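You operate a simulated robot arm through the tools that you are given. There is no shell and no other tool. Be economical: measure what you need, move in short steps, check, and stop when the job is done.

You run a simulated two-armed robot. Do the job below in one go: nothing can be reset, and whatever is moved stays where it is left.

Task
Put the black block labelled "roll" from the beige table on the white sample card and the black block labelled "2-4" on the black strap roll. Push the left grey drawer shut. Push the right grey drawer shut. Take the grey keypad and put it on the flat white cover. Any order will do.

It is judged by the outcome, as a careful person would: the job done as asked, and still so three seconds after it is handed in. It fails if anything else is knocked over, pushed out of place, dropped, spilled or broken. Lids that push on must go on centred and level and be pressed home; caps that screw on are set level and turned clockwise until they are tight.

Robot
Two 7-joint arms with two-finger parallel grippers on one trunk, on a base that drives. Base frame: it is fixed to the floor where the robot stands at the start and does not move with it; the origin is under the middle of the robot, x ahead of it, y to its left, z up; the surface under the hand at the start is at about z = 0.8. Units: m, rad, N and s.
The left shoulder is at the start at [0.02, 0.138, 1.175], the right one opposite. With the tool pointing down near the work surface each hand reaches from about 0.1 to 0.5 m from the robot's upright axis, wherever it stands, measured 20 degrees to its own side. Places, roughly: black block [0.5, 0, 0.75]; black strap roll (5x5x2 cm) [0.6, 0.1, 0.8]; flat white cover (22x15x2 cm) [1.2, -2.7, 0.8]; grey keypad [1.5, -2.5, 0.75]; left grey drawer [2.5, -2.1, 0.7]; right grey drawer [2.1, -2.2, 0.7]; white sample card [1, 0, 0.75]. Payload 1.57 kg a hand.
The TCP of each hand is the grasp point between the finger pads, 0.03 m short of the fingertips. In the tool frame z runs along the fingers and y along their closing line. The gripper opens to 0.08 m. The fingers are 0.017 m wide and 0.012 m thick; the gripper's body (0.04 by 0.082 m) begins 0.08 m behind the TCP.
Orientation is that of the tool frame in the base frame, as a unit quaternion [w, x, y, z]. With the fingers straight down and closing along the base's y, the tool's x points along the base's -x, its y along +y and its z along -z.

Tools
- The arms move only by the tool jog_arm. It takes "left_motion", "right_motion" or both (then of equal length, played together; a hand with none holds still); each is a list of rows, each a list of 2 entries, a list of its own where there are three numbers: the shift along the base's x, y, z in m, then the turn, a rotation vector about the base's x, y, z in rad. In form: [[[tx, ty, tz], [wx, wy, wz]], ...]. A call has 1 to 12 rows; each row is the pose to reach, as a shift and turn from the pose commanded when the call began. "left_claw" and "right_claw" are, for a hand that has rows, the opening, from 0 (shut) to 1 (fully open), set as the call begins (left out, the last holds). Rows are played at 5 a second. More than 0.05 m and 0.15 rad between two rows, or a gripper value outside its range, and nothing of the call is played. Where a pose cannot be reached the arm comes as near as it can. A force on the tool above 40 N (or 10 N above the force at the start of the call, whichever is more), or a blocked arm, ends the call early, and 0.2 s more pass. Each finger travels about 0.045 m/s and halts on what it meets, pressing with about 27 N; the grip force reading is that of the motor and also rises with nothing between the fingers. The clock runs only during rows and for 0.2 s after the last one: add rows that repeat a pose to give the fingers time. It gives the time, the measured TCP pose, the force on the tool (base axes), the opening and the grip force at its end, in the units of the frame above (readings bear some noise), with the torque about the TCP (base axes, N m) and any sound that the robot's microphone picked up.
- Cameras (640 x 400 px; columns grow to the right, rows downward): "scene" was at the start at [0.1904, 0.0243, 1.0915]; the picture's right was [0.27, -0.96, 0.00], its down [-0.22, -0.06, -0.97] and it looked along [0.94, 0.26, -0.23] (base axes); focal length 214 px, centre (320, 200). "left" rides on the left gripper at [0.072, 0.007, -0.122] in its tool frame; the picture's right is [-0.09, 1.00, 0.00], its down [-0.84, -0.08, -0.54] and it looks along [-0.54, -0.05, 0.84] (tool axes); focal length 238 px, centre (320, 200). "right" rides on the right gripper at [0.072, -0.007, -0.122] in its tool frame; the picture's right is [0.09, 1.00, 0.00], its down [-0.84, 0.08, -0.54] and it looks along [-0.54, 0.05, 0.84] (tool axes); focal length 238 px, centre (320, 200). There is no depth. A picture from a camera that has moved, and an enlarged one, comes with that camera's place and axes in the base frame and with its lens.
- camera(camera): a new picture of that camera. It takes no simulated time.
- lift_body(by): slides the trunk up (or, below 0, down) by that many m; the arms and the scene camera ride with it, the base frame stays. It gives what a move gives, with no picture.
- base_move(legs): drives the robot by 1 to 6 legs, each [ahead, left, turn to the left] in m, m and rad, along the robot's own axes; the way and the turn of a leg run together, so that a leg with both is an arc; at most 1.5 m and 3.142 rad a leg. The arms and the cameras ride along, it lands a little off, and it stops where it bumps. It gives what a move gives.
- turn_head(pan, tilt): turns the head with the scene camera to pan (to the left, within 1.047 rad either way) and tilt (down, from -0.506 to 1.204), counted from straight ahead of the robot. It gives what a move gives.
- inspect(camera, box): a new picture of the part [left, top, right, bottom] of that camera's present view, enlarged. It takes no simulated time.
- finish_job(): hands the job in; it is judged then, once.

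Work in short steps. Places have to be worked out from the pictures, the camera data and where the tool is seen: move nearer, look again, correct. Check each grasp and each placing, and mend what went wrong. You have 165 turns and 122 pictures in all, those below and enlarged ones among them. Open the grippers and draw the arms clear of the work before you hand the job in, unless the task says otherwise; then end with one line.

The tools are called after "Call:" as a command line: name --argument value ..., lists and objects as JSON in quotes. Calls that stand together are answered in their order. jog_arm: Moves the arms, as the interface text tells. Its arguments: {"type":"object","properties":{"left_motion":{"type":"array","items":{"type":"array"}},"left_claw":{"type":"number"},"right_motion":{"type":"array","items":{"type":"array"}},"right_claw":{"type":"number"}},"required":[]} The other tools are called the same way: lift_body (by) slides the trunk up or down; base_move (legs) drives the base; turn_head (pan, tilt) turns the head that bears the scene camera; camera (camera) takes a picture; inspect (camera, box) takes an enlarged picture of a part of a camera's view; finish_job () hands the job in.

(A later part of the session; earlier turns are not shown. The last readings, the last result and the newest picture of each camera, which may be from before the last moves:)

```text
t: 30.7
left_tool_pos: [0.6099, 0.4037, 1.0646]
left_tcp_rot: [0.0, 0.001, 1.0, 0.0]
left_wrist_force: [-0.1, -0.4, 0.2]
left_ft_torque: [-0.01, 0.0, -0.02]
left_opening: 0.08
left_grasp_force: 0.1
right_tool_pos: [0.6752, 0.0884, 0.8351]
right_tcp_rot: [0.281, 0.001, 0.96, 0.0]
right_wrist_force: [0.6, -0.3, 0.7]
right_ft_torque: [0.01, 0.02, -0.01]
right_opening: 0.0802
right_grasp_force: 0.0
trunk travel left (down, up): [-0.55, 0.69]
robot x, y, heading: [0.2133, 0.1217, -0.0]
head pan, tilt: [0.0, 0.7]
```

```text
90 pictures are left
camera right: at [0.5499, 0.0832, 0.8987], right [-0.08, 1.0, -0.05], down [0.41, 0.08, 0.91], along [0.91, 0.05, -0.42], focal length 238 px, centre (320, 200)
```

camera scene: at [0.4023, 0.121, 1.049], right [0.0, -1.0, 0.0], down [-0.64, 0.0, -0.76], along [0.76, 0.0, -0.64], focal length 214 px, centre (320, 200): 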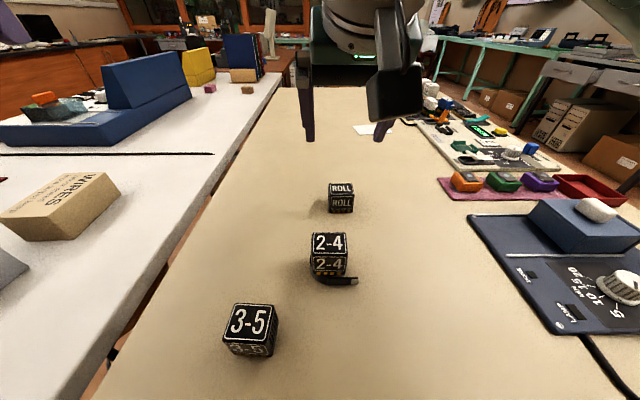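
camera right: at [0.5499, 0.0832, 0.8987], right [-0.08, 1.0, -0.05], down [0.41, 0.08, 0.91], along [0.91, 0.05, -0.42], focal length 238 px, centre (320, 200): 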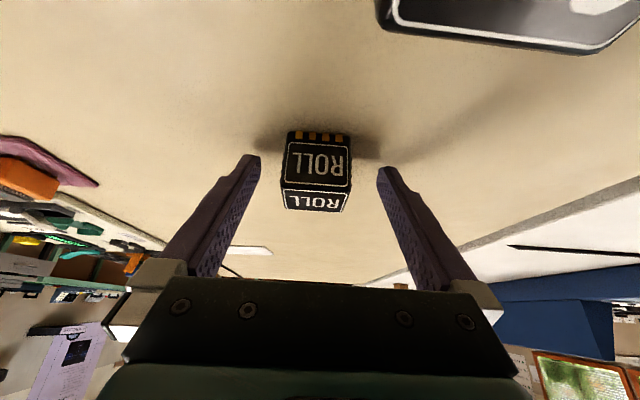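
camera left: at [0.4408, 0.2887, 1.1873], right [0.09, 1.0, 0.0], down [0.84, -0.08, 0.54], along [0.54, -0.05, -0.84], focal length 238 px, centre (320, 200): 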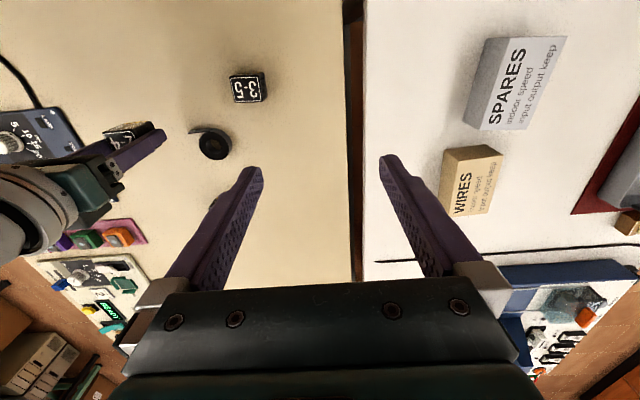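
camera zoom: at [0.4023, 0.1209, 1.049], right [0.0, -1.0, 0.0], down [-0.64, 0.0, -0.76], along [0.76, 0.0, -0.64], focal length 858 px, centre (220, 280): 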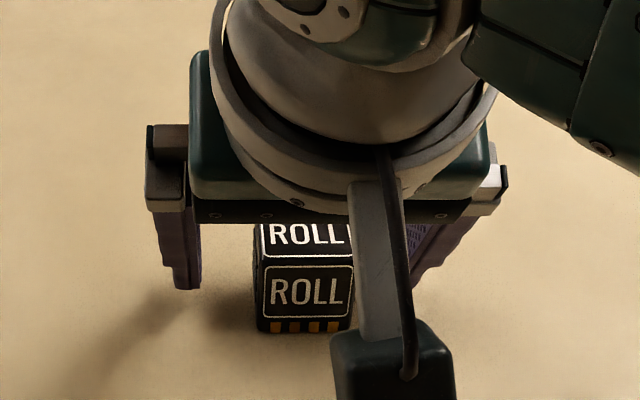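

The block is centred between the fingers; the camera housing is close above 2-4 but clear of it. I'll close, then lift slowly straight up.

Call:
jog_arm --right_motion '[[[0, 0, 0], [0, 0, 0]], [[0, 0, 0], [0, 0, 0]], [[0, 0, 0], [0, 0, 0]], [[0, 0, 0], [0, 0, 0]], [[0, 0, 0], [0, 0, 0]], [[0, 0, 0], [0, 0, 0]], [[0, 0, 0.002], [0, 0, 0]], [[0, 0, 0.005], [0, 0, 0]], [[0, 0, 0.01], [0, 0, 0]], [[0, 0, 0.016], [0, 0, 0]], [[0, 0, 0.02], [0, 0, 0]]]' --right_claw 0

Call:
jog_arm --right_motion '[[[0, 0, 0.003], [0, 0, 0]], [[0, 0, 0.01], [0, 0, 0]], [[0, 0, 0.018], [0, 0, 0]], [[0, 0, 0.026], [0, 0, 0]], [[0, 0, 0.034], [0, 0, 0]], [[0, 0, 0.042], [0, 0, 0]], [[0, 0, 0.05], [0, 0, 0]], [[0, 0, 0.058], [0, 0, 0]], [[0, 0, 0.066], [0, 0, 0]], [[0, 0, 0.072], [0, 0, 0]], [[0, 0, 0.076], [0, 0, 0]]]'

Call:
camera --camera "scene"

Call:
camera --camera "right"

```text
t: 33.1
left_tool_pos: [0.6094, 0.4032, 1.0648]
left_tcp_rot: [-0.001, 0.002, 1.0, 0.0]
left_wrist_force: [0.4, -0.1, -1.0]
left_ft_torque: [0.0, -0.03, 0.0]
left_opening: 0.08
left_grasp_force: 0.0
right_tool_pos: [0.6741, 0.0872, 0.8533]
right_tcp_rot: [0.28, 0.001, 0.96, -0.001]
right_wrist_force: [-0.2, 0.0, -0.6]
right_ft_torque: [-0.02, 0.0, -0.01]
right_opening: 0.0391
right_grasp_force: 26.6
trunk travel left (down, up): [-0.55, 0.69]
robot x, y, heading: [0.2152, 0.1228, -0.002]
head pan, tilt: [0.0, 0.7]
```

```text
t: 35.5
left_tool_pos: [0.6088, 0.4042, 1.0643]
left_tcp_rot: [-0.001, 0.001, 1.0, -0.001]
left_wrist_force: [-0.3, 0.2, 0.0]
left_ft_torque: [-0.03, 0.01, 0.01]
left_opening: 0.08
left_grasp_force: 0.0
right_tool_pos: [0.6744, 0.0869, 0.9304]
right_tcp_rot: [0.28, 0.001, 0.96, 0.001]
right_wrist_force: [-0.4, -0.2, -1.6]
right_ft_torque: [0.01, 0.0, -0.01]
right_opening: 0.0392
right_grasp_force: 27.1
trunk travel left (down, up): [-0.55, 0.69]
robot x, y, heading: [0.217, 0.1199, -0.005]
head pan, tilt: [0.0, 0.7]
```

```text
89 pictures are left
camera scene: at [0.4022, 0.1209, 1.049], right [0.0, -1.0, 0.0], down [-0.64, 0.0, -0.76], along [0.76, 0.0, -0.64], focal length 214 px, centre (320, 200)
```

scene: 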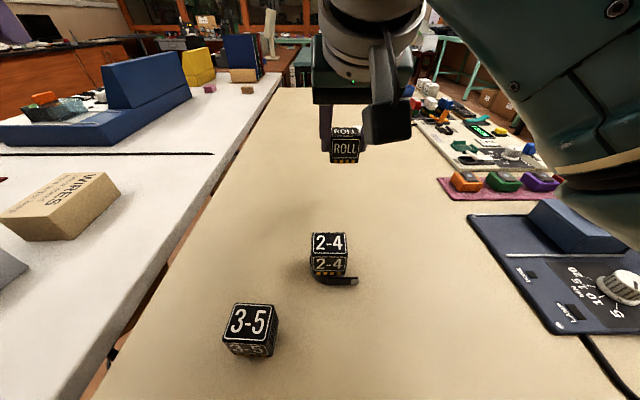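

```text
88 pictures are left
camera right: at [0.549, 0.0818, 0.9946], right [-0.08, 1.0, -0.05], down [0.41, 0.08, 0.91], along [0.91, 0.05, -0.42], focal length 238 px, centre (320, 200)
```

right: 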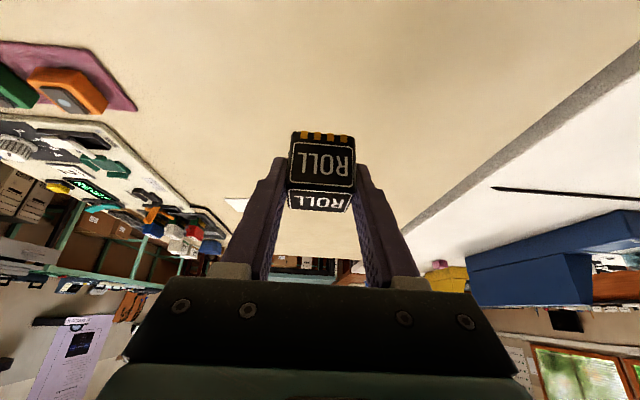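

ROLL is held level. I'll raise the trunk for clearance, back off from the table, and drive round to the right-hand aisle to face the card from the side.

Call:
lift_body --by 0.1

Call:
base_move --legs '[[-0.35, 0, 0], [0, -1.0, 0], [1.05, 0, 0], [0, 0, 1.571]]'

Call:
turn_head --pan 0.0 --tilt 0.6

Call:
camera --camera "scene"

```text
t: 36.8
left_tool_pos: [0.6082, 0.4036, 1.163]
left_tcp_rot: [-0.001, 0.001, 1.0, 0.0]
left_wrist_force: [-0.2, -0.6, -0.5]
left_ft_torque: [0.02, 0.0, 0.02]
left_opening: 0.0799
left_grasp_force: 0.1
right_tool_pos: [0.6743, 0.0875, 1.0304]
right_tcp_rot: [0.281, 0.001, 0.96, 0.001]
right_wrist_force: [-0.1, -0.1, -0.3]
right_ft_torque: [0.01, -0.01, 0.0]
right_opening: 0.0389
right_grasp_force: 27.0
trunk travel left (down, up): [-0.65, 0.59]
robot x, y, heading: [0.2192, 0.1199, -0.002]
head pan, tilt: [0.0, 0.7]
```

```text
t: 53.0
left_tool_pos: [0.6502, -0.5198, 1.165]
left_tcp_rot: [0.0, 0.707, -0.707, 0.001]
left_wrist_force: [1.2, -0.6, -0.2]
left_ft_torque: [0.01, 0.0, 0.0]
left_opening: 0.0798
left_grasp_force: 0.3
right_tool_pos: [0.9652, -0.4551, 1.0305]
right_tcp_rot: [0.198, -0.678, 0.679, 0.199]
right_wrist_force: [-0.3, 0.1, -0.8]
right_ft_torque: [-0.01, -0.03, 0.01]
right_opening: 0.0393
right_grasp_force: 27.0
trunk travel left (down, up): [-0.65, 0.59]
robot x, y, heading: [0.9343, -0.9143, 1.572]
head pan, tilt: [0.0, 0.7]
```

```text
t: 53.6
left_tool_pos: [0.6508, -0.5192, 1.1648]
left_tcp_rot: [0.001, 0.707, -0.707, 0.0]
left_wrist_force: [0.6, -0.4, -0.1]
left_ft_torque: [0.02, -0.02, 0.01]
left_opening: 0.08
left_grasp_force: 0.1
right_tool_pos: [0.9659, -0.4552, 1.0299]
right_tcp_rot: [-0.198, 0.679, -0.678, -0.2]
right_wrist_force: [0.2, 0.2, 0.1]
right_ft_torque: [0.02, 0.02, -0.03]
right_opening: 0.0391
right_grasp_force: 27.1
trunk travel left (down, up): [-0.65, 0.59]
robot x, y, heading: [0.9361, -0.9127, 1.567]
head pan, tilt: [0.0, 0.6]
```

```text
87 pictures are left
camera scene: at [0.9333, -0.7231, 1.1576], right [1.0, 0.0, 0.0], down [0.0, -0.57, -0.82], along [0.0, 0.82, -0.57], focal length 214 px, centre (320, 200)
```

scene: 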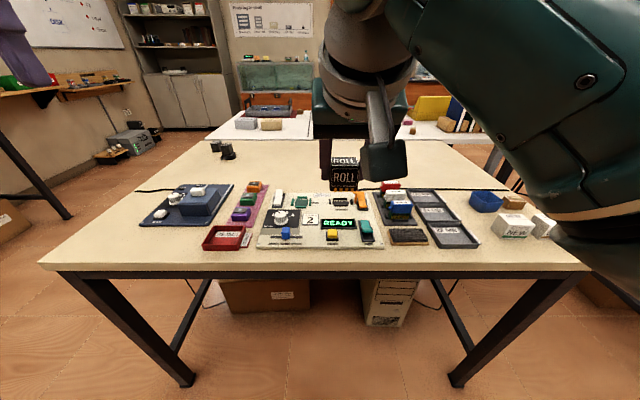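

The block is aligned towards the card. I'll drive ahead toward the table, staying well above everything on it, and look again.

Call:
base_move --legs '[[0.32, 0, 0]]'

Call:
camera --camera "scene"

Call:
camera --camera "left"

Call:
camera --camera "right"

```text
t: 55.8
left_tool_pos: [0.6476, -0.2012, 1.1645]
left_tcp_rot: [0.001, 0.709, -0.705, 0.001]
left_wrist_force: [-0.6, -0.6, 0.2]
left_ft_torque: [0.0, -0.01, 0.01]
left_opening: 0.0798
left_grasp_force: 0.1
right_tool_pos: [0.9625, -0.1353, 1.0301]
right_tcp_rot: [-0.197, 0.681, -0.677, -0.2]
right_wrist_force: [0.3, -0.5, -0.6]
right_ft_torque: [0.02, -0.04, 0.0]
right_opening: 0.039
right_grasp_force: 27.3
trunk travel left (down, up): [-0.65, 0.59]
robot x, y, heading: [0.9314, -0.5931, 1.575]
head pan, tilt: [0.0, 0.6]
```

```text
86 pictures are left
camera scene: at [0.9315, -0.4047, 1.1576], right [1.0, 0.01, 0.0], down [0.0, -0.56, -0.83], along [0.0, 0.83, -0.56], focal length 214 px, centre (320, 200)
```

scene: 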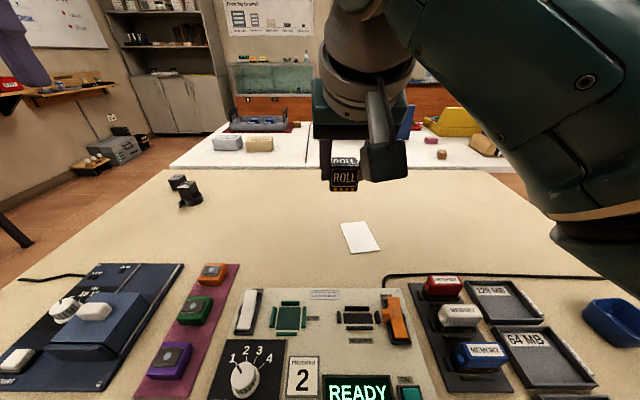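

```text
85 pictures are left
camera left: at [0.6408, -0.2739, 1.2871], right [-1.0, 0.09, 0.0], down [0.07, 0.84, 0.54], along [0.05, 0.54, -0.84], focal length 238 px, centre (320, 200)
```

left: 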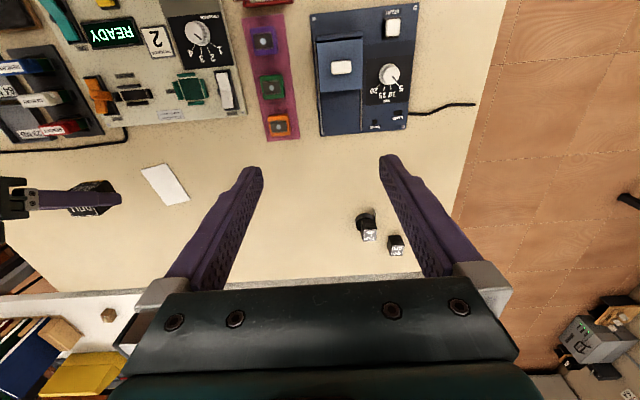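

```text
84 pictures are left
camera right: at [0.9721, -0.2607, 1.0944], right [-1.0, -0.08, -0.05], down [-0.08, 0.41, 0.91], along [-0.06, 0.91, -0.42], focal length 238 px, centre (320, 200)
```

right: 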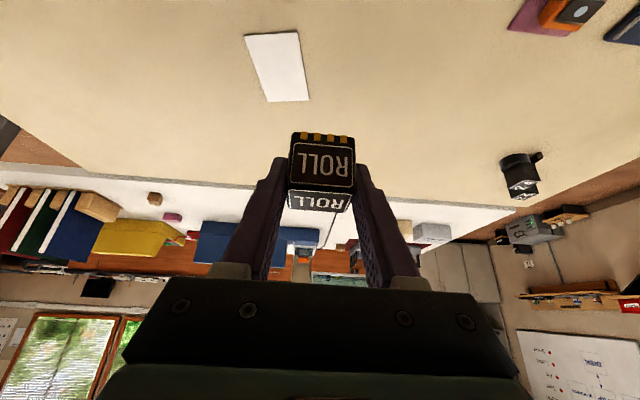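

The card centre works out to about [1.025,-0.033] from both views, with items only nearer the edge. I'll shift the base a bit ahead and right, then lower the trunk back by 0.1.

Call:
base_move --legs '[[0.055, -0.06, 0]]'

Call:
lift_body --by -0.1

Call:
camera --camera "scene"

```text
t: 56.8
left_tool_pos: [0.7056, -0.1471, 1.1652]
left_tcp_rot: [0.0, 0.709, -0.705, 0.001]
left_wrist_force: [0.2, 1.3, -0.8]
left_ft_torque: [-0.01, -0.01, 0.03]
left_opening: 0.08
left_grasp_force: 0.0
right_tool_pos: [1.0223, -0.081, 1.0302]
right_tcp_rot: [-0.197, 0.68, -0.678, -0.198]
right_wrist_force: [-0.7, -0.1, -0.2]
right_ft_torque: [0.0, 0.0, 0.04]
right_opening: 0.039
right_grasp_force: 26.9
trunk travel left (down, up): [-0.65, 0.59]
robot x, y, heading: [0.9904, -0.5374, 1.575]
head pan, tilt: [0.0, 0.6]
```

```text
t: 58.2
left_tool_pos: [0.7063, -0.1466, 1.064]
left_tcp_rot: [0.0, 0.709, -0.705, 0.001]
left_wrist_force: [0.1, -0.5, -0.7]
left_ft_torque: [-0.01, 0.0, -0.01]
left_opening: 0.0796
left_grasp_force: 0.2
right_tool_pos: [1.0229, -0.0803, 0.9304]
right_tcp_rot: [-0.198, 0.68, -0.678, -0.199]
right_wrist_force: [-0.1, -0.4, 0.1]
right_ft_torque: [-0.01, -0.02, 0.01]
right_opening: 0.0392
right_grasp_force: 27.1
trunk travel left (down, up): [-0.55, 0.69]
robot x, y, heading: [0.9914, -0.5392, 1.573]
head pan, tilt: [0.0, 0.6]
```

```text
83 pictures are left
camera scene: at [0.9901, -0.3498, 1.0577], right [1.0, 0.0, 0.0], down [0.0, -0.56, -0.83], along [0.0, 0.83, -0.56], focal length 214 px, centre (320, 200)
```

scene: 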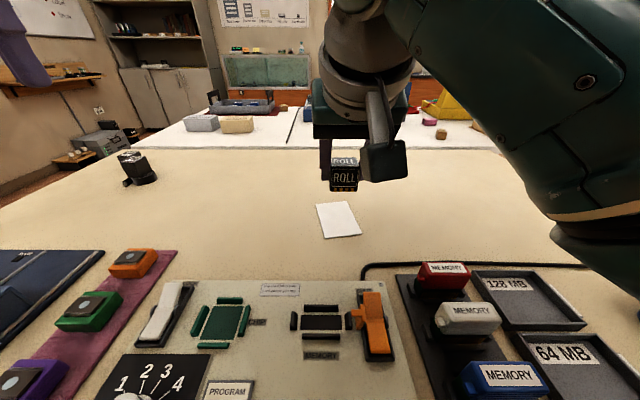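

The card is at [1.024,-0.033]. I'll move forward 4 cm and down to about 2.5 cm above it, then check.

Call:
jog_arm --right_motion '[[[0, 0.005, -0.005], [0, 0, 0]], [[0, 0.015, -0.013], [0, 0, 0]], [[0.001, 0.025, -0.023], [0, 0, 0]], [[0.001, 0.035, -0.035], [0, 0, 0]], [[0.001, 0.04, -0.047], [0, 0, 0]], [[0.001, 0.04, -0.06], [0, 0, 0]], [[0.001, 0.04, -0.068], [0, 0, 0]], [[0.001, 0.04, -0.07], [0, 0, 0]]]'

Call:
camera --camera "scene"

Call:
camera --camera "right"

Call:
camera --camera "left"

```text
t: 60.0
left_tool_pos: [0.7059, -0.1462, 1.0654]
left_tcp_rot: [0.001, 0.709, -0.705, 0.002]
left_wrist_force: [0.0, 0.2, 0.0]
left_ft_torque: [0.04, 0.02, 0.0]
left_opening: 0.08
left_grasp_force: 0.0
right_tool_pos: [1.0219, -0.0415, 0.8597]
right_tcp_rot: [-0.198, 0.68, -0.678, -0.198]
right_wrist_force: [-0.5, 0.2, -1.1]
right_ft_torque: [0.0, -0.02, -0.01]
right_opening: 0.0395
right_grasp_force: 26.8
trunk travel left (down, up): [-0.55, 0.69]
robot x, y, heading: [0.9889, -0.5391, 1.573]
head pan, tilt: [0.0, 0.6]
```

```text
82 pictures are left
camera scene: at [0.9902, -0.3499, 1.0576], right [1.0, 0.0, 0.0], down [0.0, -0.56, -0.83], along [0.0, 0.83, -0.56], focal length 214 px, centre (320, 200)
```

scene: 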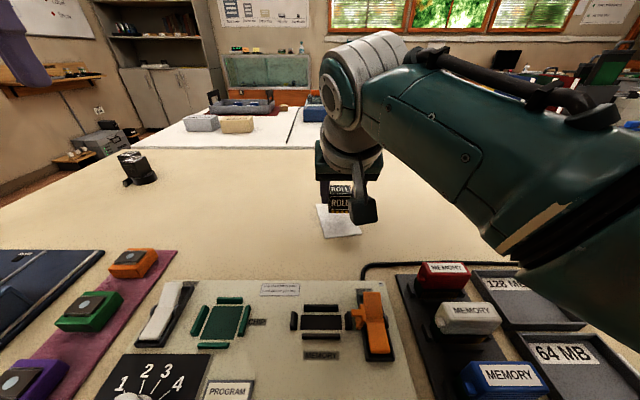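

```text
81 pictures are left
camera right: at [1.0315, -0.167, 0.925], right [-1.0, -0.08, -0.05], down [-0.08, 0.41, 0.91], along [-0.05, 0.91, -0.42], focal length 238 px, centre (320, 200)
```

right: 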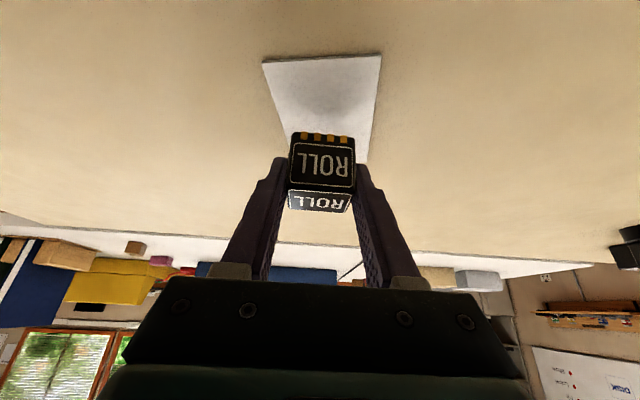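

```text
80 pictures are left
camera left: at [0.6997, -0.2188, 1.1871], right [-1.0, 0.09, 0.0], down [0.07, 0.84, 0.54], along [0.05, 0.54, -0.84], focal length 238 px, centre (320, 200)
```

left: 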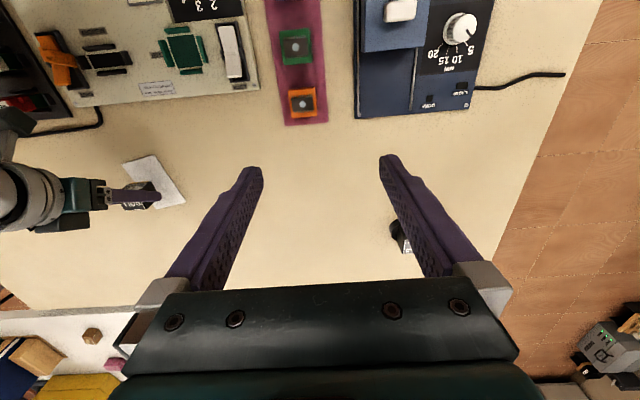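

The block is centred over the card. I'll lower it gently to contact.

Call:
jog_arm --right_motion '[[[0.002, 0, -0.005], [0, 0, 0]], [[0.002, 0, -0.01], [0, 0, 0]], [[0.002, 0, -0.015], [0, 0, 0]], [[0.002, 0, -0.019], [0, 0, 0]], [[0.002, 0, -0.021], [0, 0, 0]], [[0.002, 0, -0.021], [0, 0, 0]]]'

Call:
inspect --camera "right" --box '[240, 60, 400, 220]'

```text
t: 61.4
left_tool_pos: [0.7058, -0.1465, 1.0655]
left_tcp_rot: [0.002, 0.708, -0.706, 0.001]
left_wrist_force: [0.4, -0.1, -0.4]
left_ft_torque: [0.0, 0.03, -0.02]
left_opening: 0.0799
left_grasp_force: 0.0
right_tool_pos: [1.0241, -0.0411, 0.8401]
right_tcp_rot: [-0.197, 0.68, -0.677, -0.199]
right_wrist_force: [-0.5, 0.1, 0.6]
right_ft_torque: [0.0, -0.01, 0.02]
right_opening: 0.039
right_grasp_force: 27.2
trunk travel left (down, up): [-0.55, 0.69]
robot x, y, heading: [0.9901, -0.5402, 1.575]
head pan, tilt: [0.0, 0.6]
```

```text
2.50 times, centred on (320, 140) of right
camera zoom: at [1.0333, -0.1663, 0.9032], right [-1.0, -0.08, -0.05], down [-0.08, 0.41, 0.91], along [-0.05, 0.91, -0.42], focal length 596 px, centre (320, 350)
```

zoom: 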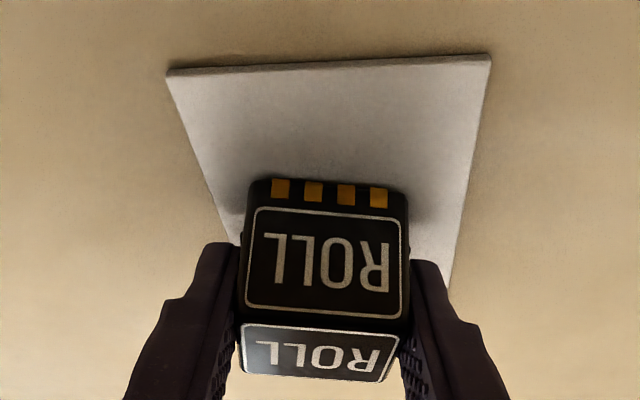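

Almost down with no contact force yet. I'll go down in small steps.

Call:
jog_arm --right_motion '[[[0, 0, -0.001], [0, 0, 0]], [[0, 0, -0.002], [0, 0, 0]], [[0, 0, -0.002], [0, 0, 0]]]'

```text
t: 62.2
left_tool_pos: [0.7055, -0.1474, 1.0648]
left_tcp_rot: [0.0, 0.709, -0.706, 0.0]
left_wrist_force: [0.2, -0.4, 0.5]
left_ft_torque: [-0.02, 0.02, 0.02]
left_opening: 0.0799
left_grasp_force: 0.0
right_tool_pos: [1.025, -0.0403, 0.8391]
right_tcp_rot: [-0.198, 0.68, -0.677, -0.2]
right_wrist_force: [-1.0, -2.8, 11.5]
right_ft_torque: [-0.09, -0.01, 0.0]
right_opening: 0.0393
right_grasp_force: 26.8
trunk travel left (down, up): [-0.55, 0.69]
robot x, y, heading: [0.9916, -0.5357, 1.576]
head pan, tilt: [0.0, 0.6]
```

It's touching the card (11.5 N). I'll open and draw back up along the fingers.

Call:
jog_arm --right_motion '[[[0, 0, 0], [0, 0, 0]], [[0, 0, 0], [0, 0, 0]], [[0, 0, 0], [0, 0, 0]], [[0, 0, 0], [0, 0, 0]], [[0, 0, 0], [0, 0, 0]], [[0, -0.012, 0.02], [0, 0, 0]], [[0, -0.025, 0.045], [0, 0, 0]], [[0, -0.04, 0.075], [0, 0, 0]], [[0, -0.06, 0.11], [0, 0, 0]], [[0, -0.07, 0.15], [0, 0, 0]], [[0, -0.08, 0.19], [0, 0, 0]]]' --right_claw 1

Call:
camera --camera "scene"

Call:
camera --camera "right"

```text
t: 64.6
left_tool_pos: [0.7071, -0.1475, 1.0657]
left_tcp_rot: [0.0, 0.71, -0.704, 0.001]
left_wrist_force: [-0.6, -0.3, 0.6]
left_ft_torque: [0.0, -0.03, -0.02]
left_opening: 0.08
left_grasp_force: 0.1
right_tool_pos: [1.0391, -0.1094, 1.0149]
right_tcp_rot: [0.208, -0.674, 0.684, 0.185]
right_wrist_force: [0.6, -0.1, 1.0]
right_ft_torque: [0.04, -0.01, -0.01]
right_opening: 0.08
right_grasp_force: 0.0
right hand out of reach, approached as far as the arm can: row 11
trunk travel left (down, up): [-0.55, 0.69]
robot x, y, heading: [0.99, -0.5368, 1.574]
head pan, tilt: [0.0, 0.6]
```

```text
78 pictures are left
camera scene: at [0.9797, -0.3457, 1.0784], right [0.99, 0.12, 0.0], down [0.04, -0.36, -0.93], along [-0.11, 0.93, -0.36], focal length 214 px, centre (320, 200)
```

scene: 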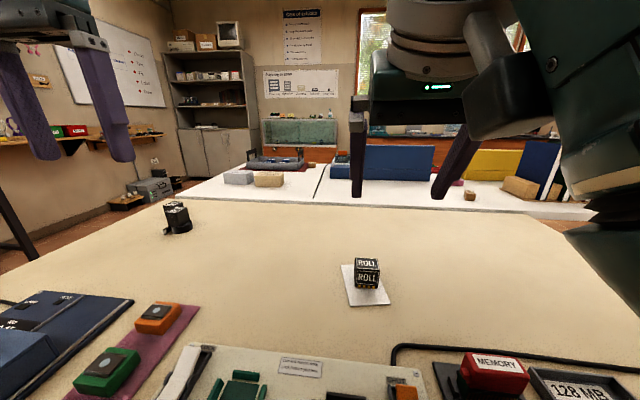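

```text
77 pictures are left
camera right: at [1.0434, -0.2337, 1.08], right [-1.0, -0.05, -0.08], down [-0.09, 0.42, 0.9], along [-0.02, 0.91, -0.42], focal length 238 px, centre (320, 200)
```

right: 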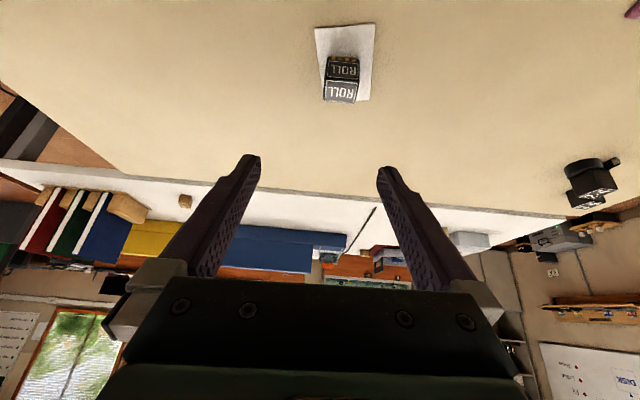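

ROLL stands on the card, and 2-4 is still on the roll. I'll back the base off into the aisle and straighten the right hand.

Call:
base_move --legs '[[-0.45, 0, 0]]'

Call:
jog_arm --right_motion '[[[0.01, -0.01, -0.02], [0, 0, 0]], [[0.02, -0.02, -0.02], [-0.14, 0, 0]], [[0.03, -0.03, -0.02], [-0.28, 0, 0]], [[0.04, -0.03, -0.02], [-0.42, 0, 0]], [[0.05, -0.03, -0.02], [-0.56, 0, 0]]]'

Call:
base_move --legs '[[0, 0, -1.571], [0, 0, -1.571]]'

Call:
turn_head --pan 0.3 --tilt 0.25

Call:
camera --camera "scene"

```text
t: 67.3
left_tool_pos: [0.7091, -0.5999, 1.0647]
left_tcp_rot: [0.0, -0.705, 0.709, 0.0]
left_wrist_force: [-0.3, 0.3, -0.1]
left_ft_torque: [-0.02, 0.03, -0.01]
left_opening: 0.0797
left_grasp_force: 0.1
right_tool_pos: [1.0415, -0.5652, 1.0168]
right_tcp_rot: [0.211, -0.671, 0.686, 0.187]
right_wrist_force: [0.0, 0.7, 0.1]
right_ft_torque: [0.04, 0.0, 0.01]
right_opening: 0.0799
right_grasp_force: 0.1
trunk travel left (down, up): [-0.55, 0.69]
robot x, y, heading: [0.9924, -0.9939, 1.564]
head pan, tilt: [0.0, 0.6]
```

```text
t: 68.5
left_tool_pos: [0.7109, -0.5998, 1.065]
left_tcp_rot: [0.001, -0.705, 0.71, 0.0]
left_wrist_force: [-0.8, 0.4, 0.0]
left_ft_torque: [-0.02, -0.03, 0.0]
left_opening: 0.0802
left_grasp_force: 0.1
right_tool_pos: [1.0827, -0.5453, 0.9914]
right_tcp_rot: [0.015, -0.705, 0.709, -0.009]
right_wrist_force: [0.6, 0.1, -0.6]
right_ft_torque: [0.0, -0.01, -0.03]
right_opening: 0.0801
right_grasp_force: 0.0
right hand out of reach, approached as far as the arm can: row 2, 3, 4, 5
trunk travel left (down, up): [-0.55, 0.69]
robot x, y, heading: [0.9879, -0.9929, 1.565]
head pan, tilt: [0.0, 0.6]
```

```text
t: 76.5
left_tool_pos: [1.2765, -1.3815, 1.0639]
left_tcp_rot: [-0.001, 0.703, 0.712, 0.001]
left_wrist_force: [-0.7, -0.7, -0.2]
left_ft_torque: [0.02, 0.01, -0.01]
left_opening: 0.0801
left_grasp_force: 0.0
right_tool_pos: [0.9036, -1.4439, 0.9923]
right_tcp_rot: [-0.009, 0.704, 0.71, -0.017]
right_wrist_force: [-0.8, -0.1, 0.5]
right_ft_torque: [0.02, 0.04, -0.01]
right_opening: 0.0799
right_grasp_force: 0.1
trunk travel left (down, up): [-0.55, 0.69]
robot x, y, heading: [0.988, -0.9928, -1.56]
head pan, tilt: [0.0, 0.6]
```

```text
t: 77.4
left_tool_pos: [1.2772, -1.3816, 1.0627]
left_tcp_rot: [-0.001, 0.703, 0.711, 0.001]
left_wrist_force: [-0.2, 1.3, 0.4]
left_ft_torque: [-0.01, -0.01, 0.01]
left_opening: 0.0797
left_grasp_force: 0.0
right_tool_pos: [0.9043, -1.4435, 0.9925]
right_tcp_rot: [-0.01, 0.704, 0.71, -0.017]
right_wrist_force: [0.5, 0.9, -1.1]
right_ft_torque: [0.0, -0.02, -0.02]
right_opening: 0.08
right_grasp_force: 0.1
trunk travel left (down, up): [-0.55, 0.69]
robot x, y, heading: [0.9924, -0.994, -1.56]
head pan, tilt: [0.3, 0.25]
```

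```text
76 pictures are left
camera scene: at [1.0201, -1.1831, 1.0898], right [-0.95, -0.31, 0.0], down [-0.08, 0.24, -0.97], along [0.3, -0.92, -0.25], focal length 214 px, centre (320, 200)
```

scene: 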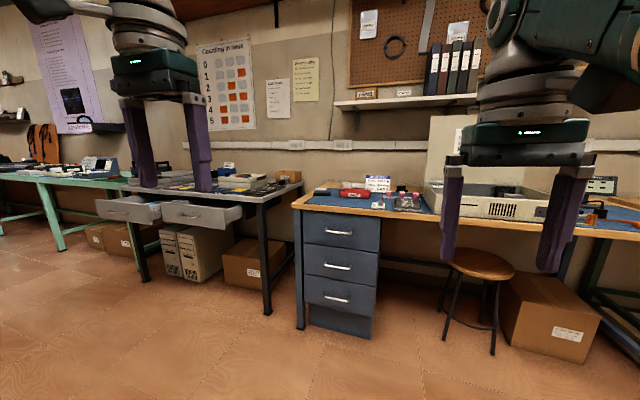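

The two open grey drawers are under the dark-topped desk on the left, and the keypad and cover should be on the wooden bench ahead. I'll enlarge both areas.

Call:
inspect --camera "scene" --box '[80, 140, 310, 260]'

Call:
inspect --camera "scene" --box '[290, 150, 470, 250]'

```text
2.78 times, centred on (195, 200) of scene
camera zoom: at [1.0201, -1.1831, 1.0898], right [-0.95, -0.31, 0.0], down [-0.08, 0.24, -0.97], along [0.3, -0.92, -0.25], focal length 597 px, centre (668, 200)
```

zoom: 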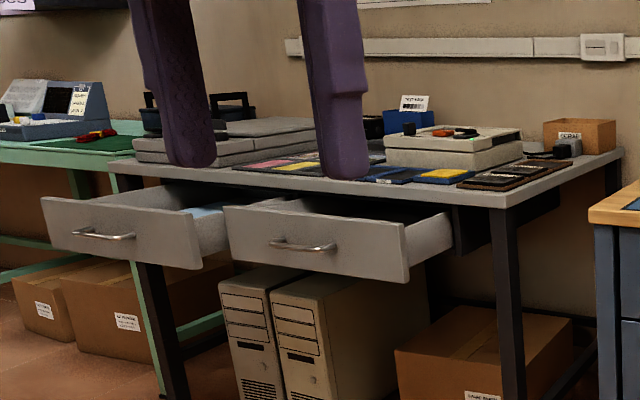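

```text
3.56 times, centred on (380, 200) of scene
camera zoom: at [1.0201, -1.1831, 1.0898], right [-0.95, -0.31, 0.0], down [-0.08, 0.24, -0.97], along [0.3, -0.92, -0.25], focal length 763 px, centre (107, 200)
```

zoom: 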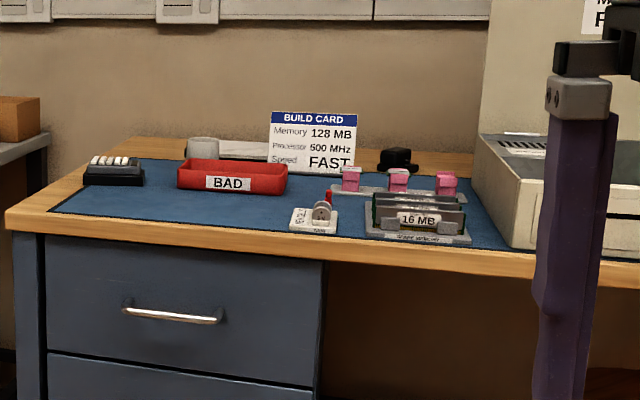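

The drawer fronts are at about y=-2.03: right at x≈2.06, left at x≈2.55. I'll drive over in front of them at a safe distance and look.

Call:
base_move --legs '[[0, 1.25, 0], [0.35, 0, 0]]'

Call:
turn_head --pan 0.0 --tilt 0.6

Call:
camera --camera "scene"

```text
t: 85.6
left_tool_pos: [2.5442, -1.7211, 1.0644]
left_tcp_rot: [-0.001, 0.707, 0.707, 0.001]
left_wrist_force: [0.1, 0.5, 0.0]
left_ft_torque: [-0.03, 0.0, 0.02]
left_opening: 0.08
left_grasp_force: 0.1
right_tool_pos: [2.1706, -1.7775, 0.9922]
right_tcp_rot: [-0.009, 0.708, 0.706, -0.017]
right_wrist_force: [0.7, -0.3, 0.0]
right_ft_torque: [-0.04, 0.01, -0.01]
right_opening: 0.0799
right_grasp_force: 0.1
trunk travel left (down, up): [-0.55, 0.69]
robot x, y, heading: [2.261, -1.3277, -1.574]
head pan, tilt: [0.3, 0.25]
```

```text
t: 86.4
left_tool_pos: [2.545, -1.7194, 1.0645]
left_tcp_rot: [0.0, 0.707, 0.707, 0.001]
left_wrist_force: [-0.8, 0.8, 0.1]
left_ft_torque: [0.02, -0.01, 0.02]
left_opening: 0.0799
left_grasp_force: 0.1
right_tool_pos: [2.1698, -1.7771, 0.9919]
right_tcp_rot: [-0.01, 0.708, 0.706, -0.016]
right_wrist_force: [0.6, -0.1, -0.3]
right_ft_torque: [-0.03, 0.0, 0.01]
right_opening: 0.0796
right_grasp_force: 0.0
trunk travel left (down, up): [-0.55, 0.69]
robot x, y, heading: [2.2608, -1.3244, -1.57]
head pan, tilt: [0.0, 0.6]
```

```text
73 pictures are left
camera scene: at [2.2628, -1.5174, 1.0577], right [-1.0, 0.0, 0.0], down [0.0, 0.56, -0.83], along [0.0, -0.83, -0.56], focal length 214 px, centre (320, 200)
```

scene: 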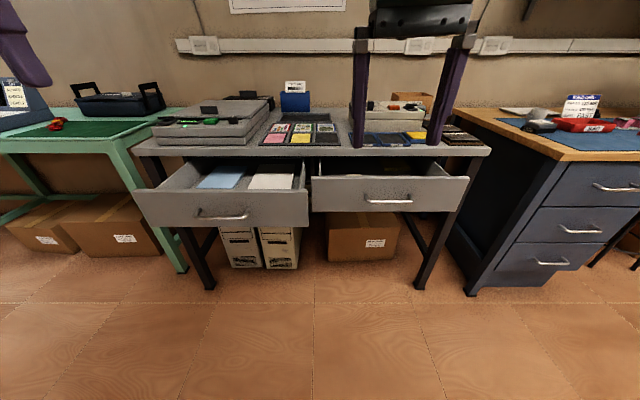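

The drawer panels span z≈0.61–0.74, with handles in the middle at z≈0.68, and the desk edge is at y≈-2.2. I'll lower the trunk, close both grippers, and lean the fingers forward so the tips can push the panels beside the handles.

Call:
lift_body --by -0.2

Call:
jog_arm --right_motion '[[[0, 0.007, -0.012], [-0.13, 0, 0]], [[0, 0.014, -0.024], [-0.26, 0, 0]], [[0, 0.021, -0.036], [-0.39, 0, 0]], [[0, 0.028, -0.048], [-0.52, 0, 0]], [[0, 0.035, -0.06], [-0.65, 0, 0]], [[0, 0.042, -0.072], [-0.78, 0, 0]], [[0, 0.05, -0.086], [-0.9, 0, 0]], [[0, 0.05, -0.086], [-1.0, 0, 0]]]' --left_motion '[[[-0.016, 0, -0.02], [-0.13, 0, 0]], [[-0.032, 0, -0.04], [-0.26, 0, 0]], [[-0.048, 0, -0.06], [-0.39, 0, 0]], [[-0.064, 0, -0.08], [-0.52, 0, 0]], [[-0.08, 0, -0.1], [-0.65, 0, 0]], [[-0.095, 0, -0.12], [-0.78, 0, 0]], [[-0.11, 0, -0.14], [-0.9, 0, 0]], [[-0.12, 0, -0.158], [-1.0, 0, 0]]]' --right_claw 0 --left_claw 0

Call:
camera --camera "scene"

```text
t: 88.6
left_tool_pos: [2.5449, -1.7191, 0.8641]
left_tcp_rot: [0.0, 0.707, 0.707, 0.001]
left_wrist_force: [0.1, -0.9, 0.0]
left_ft_torque: [0.02, -0.01, 0.0]
left_opening: 0.08
left_grasp_force: 0.0
right_tool_pos: [2.1714, -1.7771, 0.7919]
right_tcp_rot: [-0.01, 0.708, 0.706, -0.017]
right_wrist_force: [-0.7, 0.3, -0.8]
right_ft_torque: [-0.02, 0.02, -0.01]
right_opening: 0.0798
right_grasp_force: 0.0
trunk travel left (down, up): [-0.35, 0.89]
robot x, y, heading: [2.2641, -1.3274, -1.567]
head pan, tilt: [0.0, 0.6]
```

```text
t: 90.4
left_tool_pos: [2.4233, -1.7198, 0.7065]
left_tcp_rot: [0.338, 0.621, 0.62, -0.34]
left_wrist_force: [-0.1, -1.2, 0.1]
left_ft_torque: [0.01, -0.04, 0.0]
left_opening: 0.0002
left_grasp_force: 20.8
right_tool_pos: [2.172, -1.7265, 0.706]
right_tcp_rot: [0.333, 0.626, 0.611, -0.352]
right_wrist_force: [-0.4, 0.1, 0.4]
right_ft_torque: [0.0, 0.01, 0.04]
right_opening: 0.0003
right_grasp_force: 21.4
right hand out of reach, approached as far as the arm can: row 1, 2
trunk travel left (down, up): [-0.35, 0.89]
robot x, y, heading: [2.2621, -1.3329, -1.57]
head pan, tilt: [0.0, 0.6]
```

```text
72 pictures are left
camera scene: at [2.2623, -1.5167, 0.8576], right [-1.0, 0.0, 0.0], down [0.0, 0.57, -0.82], along [0.0, -0.82, -0.57], focal length 214 px, centre (320, 200)
```

scene: 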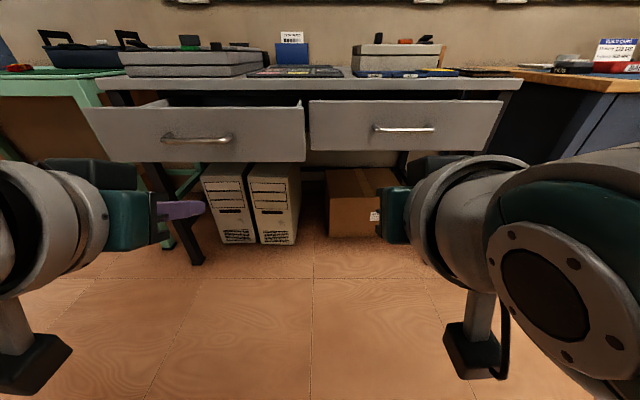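

Triangulating with the second view, the panels span z≈0.64–0.765, with fronts at y≈-2.07 (right) and y≈-1.99 (left). The tips at z≈0.69, x=2.17 and 2.42 miss the handles. I'll drive up until the tips are just short of the panels.

Call:
base_move --legs '[[0.2, 0, 0]]'

Call:
camera --camera "scene"

Call:
camera --camera "left"

```text
t: 92.0
left_tool_pos: [2.4242, -1.9203, 0.7071]
left_tcp_rot: [0.34, 0.62, 0.622, -0.338]
left_wrist_force: [-0.5, 0.2, 0.1]
left_ft_torque: [0.02, 0.01, 0.0]
left_opening: 0.0001
left_grasp_force: 21.6
right_tool_pos: [2.1715, -1.9268, 0.7067]
right_tcp_rot: [0.333, 0.625, 0.613, -0.351]
right_wrist_force: [-0.5, -1.1, 0.3]
right_ft_torque: [0.0, -0.01, 0.02]
right_opening: 0.0
right_grasp_force: 20.3
trunk travel left (down, up): [-0.35, 0.89]
robot x, y, heading: [2.2612, -1.5278, -1.567]
head pan, tilt: [0.0, 0.6]
```

```text
71 pictures are left
camera scene: at [2.2631, -1.7166, 0.8577], right [-1.0, 0.0, 0.0], down [0.0, 0.56, -0.83], along [0.0, -0.83, -0.56], focal length 214 px, centre (320, 200)
```

scene: 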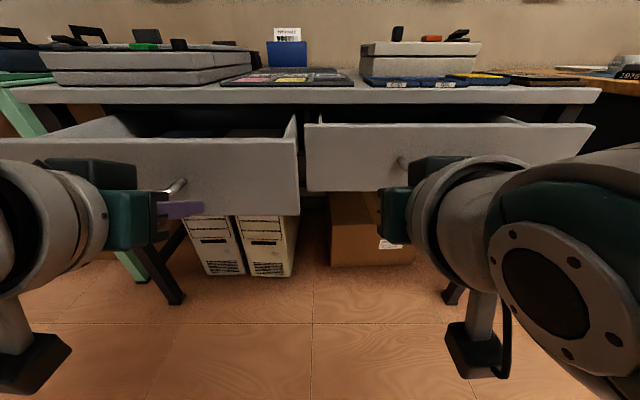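

```text
70 pictures are left
camera left: at [2.4313, -1.778, 0.7129], right [1.0, -0.05, 0.08], down [-0.08, 0.0, 1.0], along [-0.05, -1.0, 0.0], focal length 238 px, centre (320, 200)
```

left: 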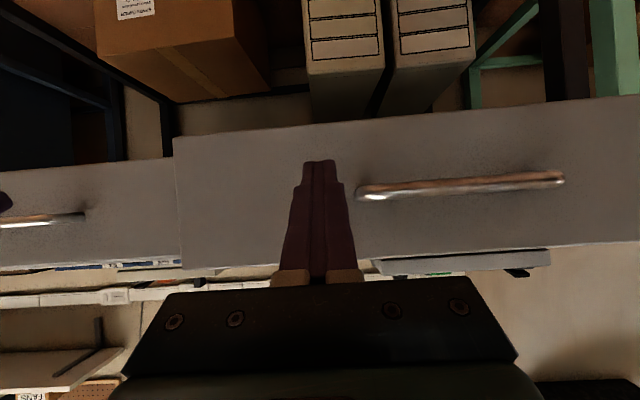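

Both fingertips point at clear panel beside the handles. I'll push the left drawer with the left hand, 13 cm first.

Call:
jog_arm --left_motion '[[[0, -0.02, 0], [0, 0, 0]], [[0, -0.04, 0], [0, 0, 0]], [[0, -0.055, 0], [0, 0, 0]], [[0, -0.07, 0], [0, 0, 0]], [[0, -0.085, 0], [0, 0, 0]], [[0, -0.1, 0], [0, 0, 0]], [[0, -0.115, 0], [0, 0, 0]], [[0, -0.13, 0], [0, 0, 0]]]'

Call:
camera --camera "scene"

```text
t: 93.8
left_tool_pos: [2.4261, -2.0499, 0.7081]
left_tcp_rot: [0.339, 0.621, 0.62, -0.339]
left_wrist_force: [-0.3, 0.4, -0.6]
left_ft_torque: [0.01, -0.02, -0.03]
left_opening: 0.0
left_grasp_force: 21.3
right_tool_pos: [2.171, -1.9272, 0.7064]
right_tcp_rot: [0.332, 0.626, 0.612, -0.353]
right_wrist_force: [0.6, -0.3, -0.6]
right_ft_torque: [-0.04, 0.01, 0.0]
right_opening: 0.0
right_grasp_force: 21.4
trunk travel left (down, up): [-0.35, 0.89]
robot x, y, heading: [2.2651, -1.5266, -1.563]
head pan, tilt: [0.0, 0.6]
```

```text
69 pictures are left
camera scene: at [2.263, -1.7168, 0.8577], right [-1.0, 0.0, 0.0], down [0.0, 0.56, -0.83], along [0.0, -0.83, -0.56], focal length 214 px, centre (320, 200)
```

scene: 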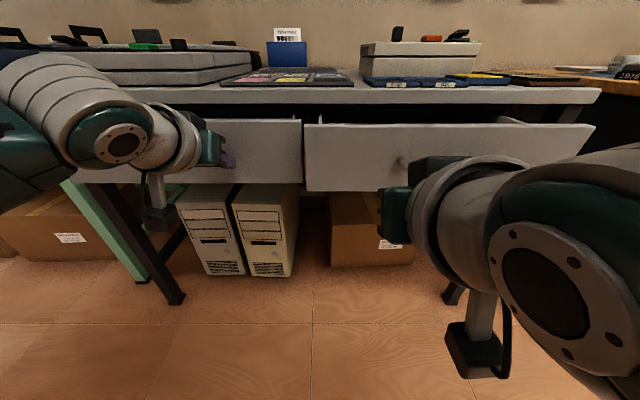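

The left drawer is sliding in freely. I'll keep pushing until it stops.

Call:
jog_arm --left_motion '[[[0, -0.012, 0], [0, 0, 0]], [[0, -0.024, 0], [0, 0, 0]], [[0, -0.036, 0], [0, 0, 0]], [[0, -0.048, 0], [0, 0, 0]], [[0, -0.06, 0], [0, 0, 0]], [[0, -0.072, 0], [0, 0, 0]], [[0, -0.084, 0], [0, 0, 0]], [[0, -0.096, 0], [0, 0, 0]], [[0, -0.108, 0], [0, 0, 0]], [[0, -0.12, 0], [0, 0, 0]], [[0, -0.13, 0], [0, 0, 0]], [[0, -0.14, 0], [0, 0, 0]]]'

Call:
camera --camera "scene"

```text
t: 96.4
left_tool_pos: [2.4244, -2.1575, 0.7058]
left_tcp_rot: [0.339, 0.621, 0.621, -0.339]
left_wrist_force: [-0.5, 0.0, -0.2]
left_ft_torque: [-0.01, 0.02, -0.03]
left_opening: 0.0
left_grasp_force: 21.1
left hand out of reach, approached as far as the arm can: row 10, 11, 12
right_tool_pos: [2.1706, -1.9266, 0.7056]
right_tcp_rot: [0.332, 0.625, 0.613, -0.351]
right_wrist_force: [-0.9, -0.2, 0.0]
right_ft_torque: [-0.01, 0.0, -0.02]
right_opening: 0.0
right_grasp_force: 21.4
trunk travel left (down, up): [-0.35, 0.89]
robot x, y, heading: [2.2636, -1.5299, -1.57]
head pan, tilt: [0.0, 0.6]
```

```text
68 pictures are left
camera scene: at [2.2631, -1.7163, 0.8576], right [-1.0, 0.0, 0.0], down [0.0, 0.56, -0.83], along [0.0, -0.83, -0.56], focal length 214 px, centre (320, 200)
```

scene: 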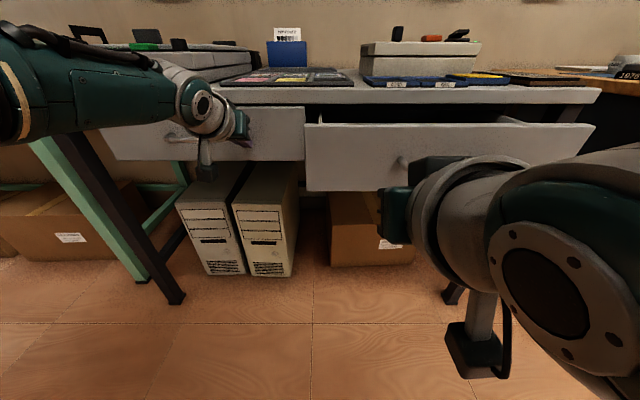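

The arm is at full stretch with the drawer nearly home. I'll pull back a little, drive 8 cm closer, and push again until there's a stop force.

Call:
jog_arm --left_motion '[[[0, 0.03, 0], [0, 0, 0]], [[0, 0.07, 0], [0, 0, 0]]]'

Call:
base_move --legs '[[0.07, 0, 0]]'

Call:
jog_arm --left_motion '[[[0, -0.015, 0], [0, 0, 0]], [[0, -0.025, 0], [0, 0, 0]], [[0, -0.035, 0], [0, 0, 0]], [[0, -0.045, 0], [0, 0, 0]], [[0, -0.055, 0], [0, 0, 0]], [[0, -0.065, 0], [0, 0, 0]], [[0, -0.075, 0], [0, 0, 0]], [[0, -0.085, 0], [0, 0, 0]]]'

Call:
camera --camera "scene"

```text
t: 97.0
left_tool_pos: [2.4237, -2.0851, 0.7053]
left_tcp_rot: [0.338, 0.621, 0.622, -0.337]
left_wrist_force: [-0.3, 1.0, 0.9]
left_ft_torque: [-0.03, -0.01, 0.0]
left_opening: 0.0001
left_grasp_force: 20.9
right_tool_pos: [2.1721, -1.926, 0.7052]
right_tcp_rot: [0.331, 0.626, 0.612, -0.352]
right_wrist_force: [-0.1, 0.4, -0.7]
right_ft_torque: [-0.02, -0.01, -0.02]
right_opening: 0.0001
right_grasp_force: 21.6
trunk travel left (down, up): [-0.35, 0.89]
robot x, y, heading: [2.2653, -1.5258, -1.575]
head pan, tilt: [0.0, 0.6]
```

```text
t: 98.0
left_tool_pos: [2.4241, -2.156, 0.7079]
left_tcp_rot: [0.339, 0.62, 0.621, -0.339]
left_wrist_force: [0.2, 0.2, -0.4]
left_ft_torque: [0.0, -0.01, 0.0]
left_opening: 0.0002
left_grasp_force: 21.2
right_tool_pos: [2.1708, -1.9966, 0.7053]
right_tcp_rot: [0.331, 0.626, 0.612, -0.352]
right_wrist_force: [-0.2, 0.6, -0.7]
right_ft_torque: [0.03, -0.04, -0.02]
right_opening: 0.0001
right_grasp_force: 21.2
trunk travel left (down, up): [-0.35, 0.89]
robot x, y, heading: [2.2651, -1.5964, -1.567]
head pan, tilt: [0.0, 0.6]
```

```text
t: 98.9
left_tool_pos: [2.4244, -2.1795, 0.7018]
left_tcp_rot: [0.335, 0.622, 0.625, -0.332]
left_wrist_force: [0.4, 46.6, 17.5]
left_ft_torque: [-0.09, -0.1, 0.02]
left_opening: 0.0001
left_grasp_force: 21.4
right_tool_pos: [2.1726, -1.9847, 0.7029]
right_tcp_rot: [0.329, 0.626, 0.614, -0.349]
right_wrist_force: [-0.6, 0.1, 0.1]
right_ft_torque: [0.0, -0.01, -0.02]
right_opening: 0.0001
right_grasp_force: 21.6
trunk travel left (down, up): [-0.35, 0.89]
robot x, y, heading: [2.2625, -1.5943, -1.571]
head pan, tilt: [0.0, 0.6]
stopped in row 4 (left hand): the force on the tool passed its limit at 86 N (the readings are from after the stop); the commanded pose is now the measured one
```

```text
67 pictures are left
camera scene: at [2.2645, -1.7746, 0.8562], right [-1.0, 0.0, 0.0], down [0.0, 0.57, -0.82], along [0.0, -0.82, -0.57], focal length 214 px, centre (320, 200)
```

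scene: 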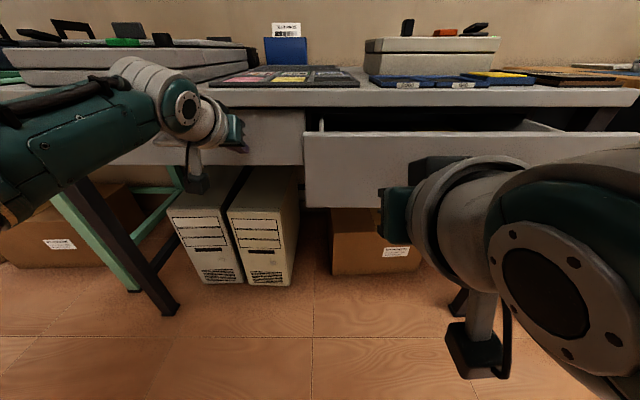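

The left drawer hit its stop (tip at y≈-2.205). I'll draw the left hand back and push the right drawer to just short of its stop.

Call:
jog_arm --left_motion '[[[0, 0.03, 0], [0, 0, 0]], [[0, 0.06, 0], [0, 0, 0]], [[0, 0.1, 0], [0, 0, 0]], [[0, 0.1, 0], [0, 0, 0]], [[0, 0.1, 0], [0, 0, 0]], [[0, 0.1, 0], [0, 0, 0]], [[0, 0.1, 0], [0, 0, 0]], [[0, 0.1, 0], [0, 0, 0]], [[0, 0.1, 0], [0, 0, 0]], [[0, 0.1, 0], [0, 0, 0]], [[0, 0.1, 0], [0, 0, 0]], [[0, 0.1, 0], [0, 0, 0]]]' --right_motion '[[[0, -0.02, 0], [0, 0, 0]], [[0, -0.04, 0], [0, 0, 0]], [[0, -0.055, 0], [0, 0, 0]], [[0, -0.07, 0], [0, 0, 0]], [[0, -0.085, 0], [0, 0, 0]], [[0, -0.1, 0], [0, 0, 0]], [[0, -0.115, 0], [0, 0, 0]], [[0, -0.13, 0], [0, 0, 0]], [[0, -0.145, 0], [0, 0, 0]], [[0, -0.158, 0], [0, 0, 0]], [[0, -0.168, 0], [0, 0, 0]], [[0, -0.175, 0], [0, 0, 0]]]'

Call:
jog_arm --right_motion '[[[0, -0.005, 0], [0, 0, 0]], [[0, -0.01, 0], [0, 0, 0]], [[0, -0.015, 0], [0, 0, 0]], [[0, -0.02, 0], [0, 0, 0]], [[0, -0.025, 0], [0, 0, 0]], [[0, -0.03, 0], [0, 0, 0]], [[0, -0.035, 0], [0, 0, 0]]]'

Call:
camera --camera "scene"

```text
t: 101.5
left_tool_pos: [2.4247, -2.0901, 0.7087]
left_tcp_rot: [0.338, 0.621, 0.622, -0.337]
left_wrist_force: [0.1, -0.4, 0.8]
left_ft_torque: [0.0, 0.01, -0.03]
left_opening: 0.0002
left_grasp_force: 21.6
right_tool_pos: [2.1731, -2.1726, 0.706]
right_tcp_rot: [0.331, 0.625, 0.613, -0.351]
right_wrist_force: [0.2, 0.2, 0.1]
right_ft_torque: [-0.01, -0.01, 0.04]
right_opening: 0.0001
right_grasp_force: 21.0
trunk travel left (down, up): [-0.35, 0.89]
robot x, y, heading: [2.2604, -1.5967, -1.566]
head pan, tilt: [0.0, 0.6]
```

```text
t: 102.5
left_tool_pos: [2.4247, -2.0808, 0.7041]
left_tcp_rot: [0.336, 0.621, 0.624, -0.334]
left_wrist_force: [0.6, -0.1, 0.8]
left_ft_torque: [-0.01, 0.0, 0.02]
left_opening: 0.0
left_grasp_force: 21.5
right_tool_pos: [2.1734, -2.1789, 0.7008]
right_tcp_rot: [0.327, 0.628, 0.615, -0.348]
right_wrist_force: [-0.8, 33.2, 12.4]
right_ft_torque: [-0.06, 0.06, -0.03]
right_opening: 0.0
right_grasp_force: 21.3
trunk travel left (down, up): [-0.35, 0.89]
robot x, y, heading: [2.2632, -1.5942, -1.564]
head pan, tilt: [0.0, 0.6]
stopped in row 4 (right hand): the force on the tool passed its limit at 55 N (the readings are from after the stop); the commanded pose is now the measured one
```

```text
66 pictures are left
camera scene: at [2.2628, -1.7769, 0.8565], right [-1.0, 0.0, 0.0], down [0.0, 0.57, -0.82], along [0.0, -0.82, -0.57], focal length 214 px, centre (320, 200)
```

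scene: 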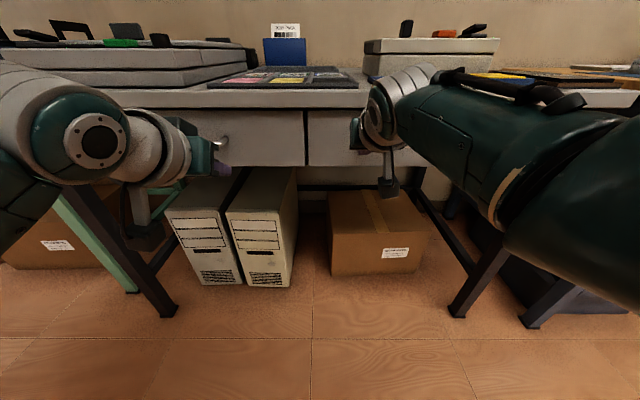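

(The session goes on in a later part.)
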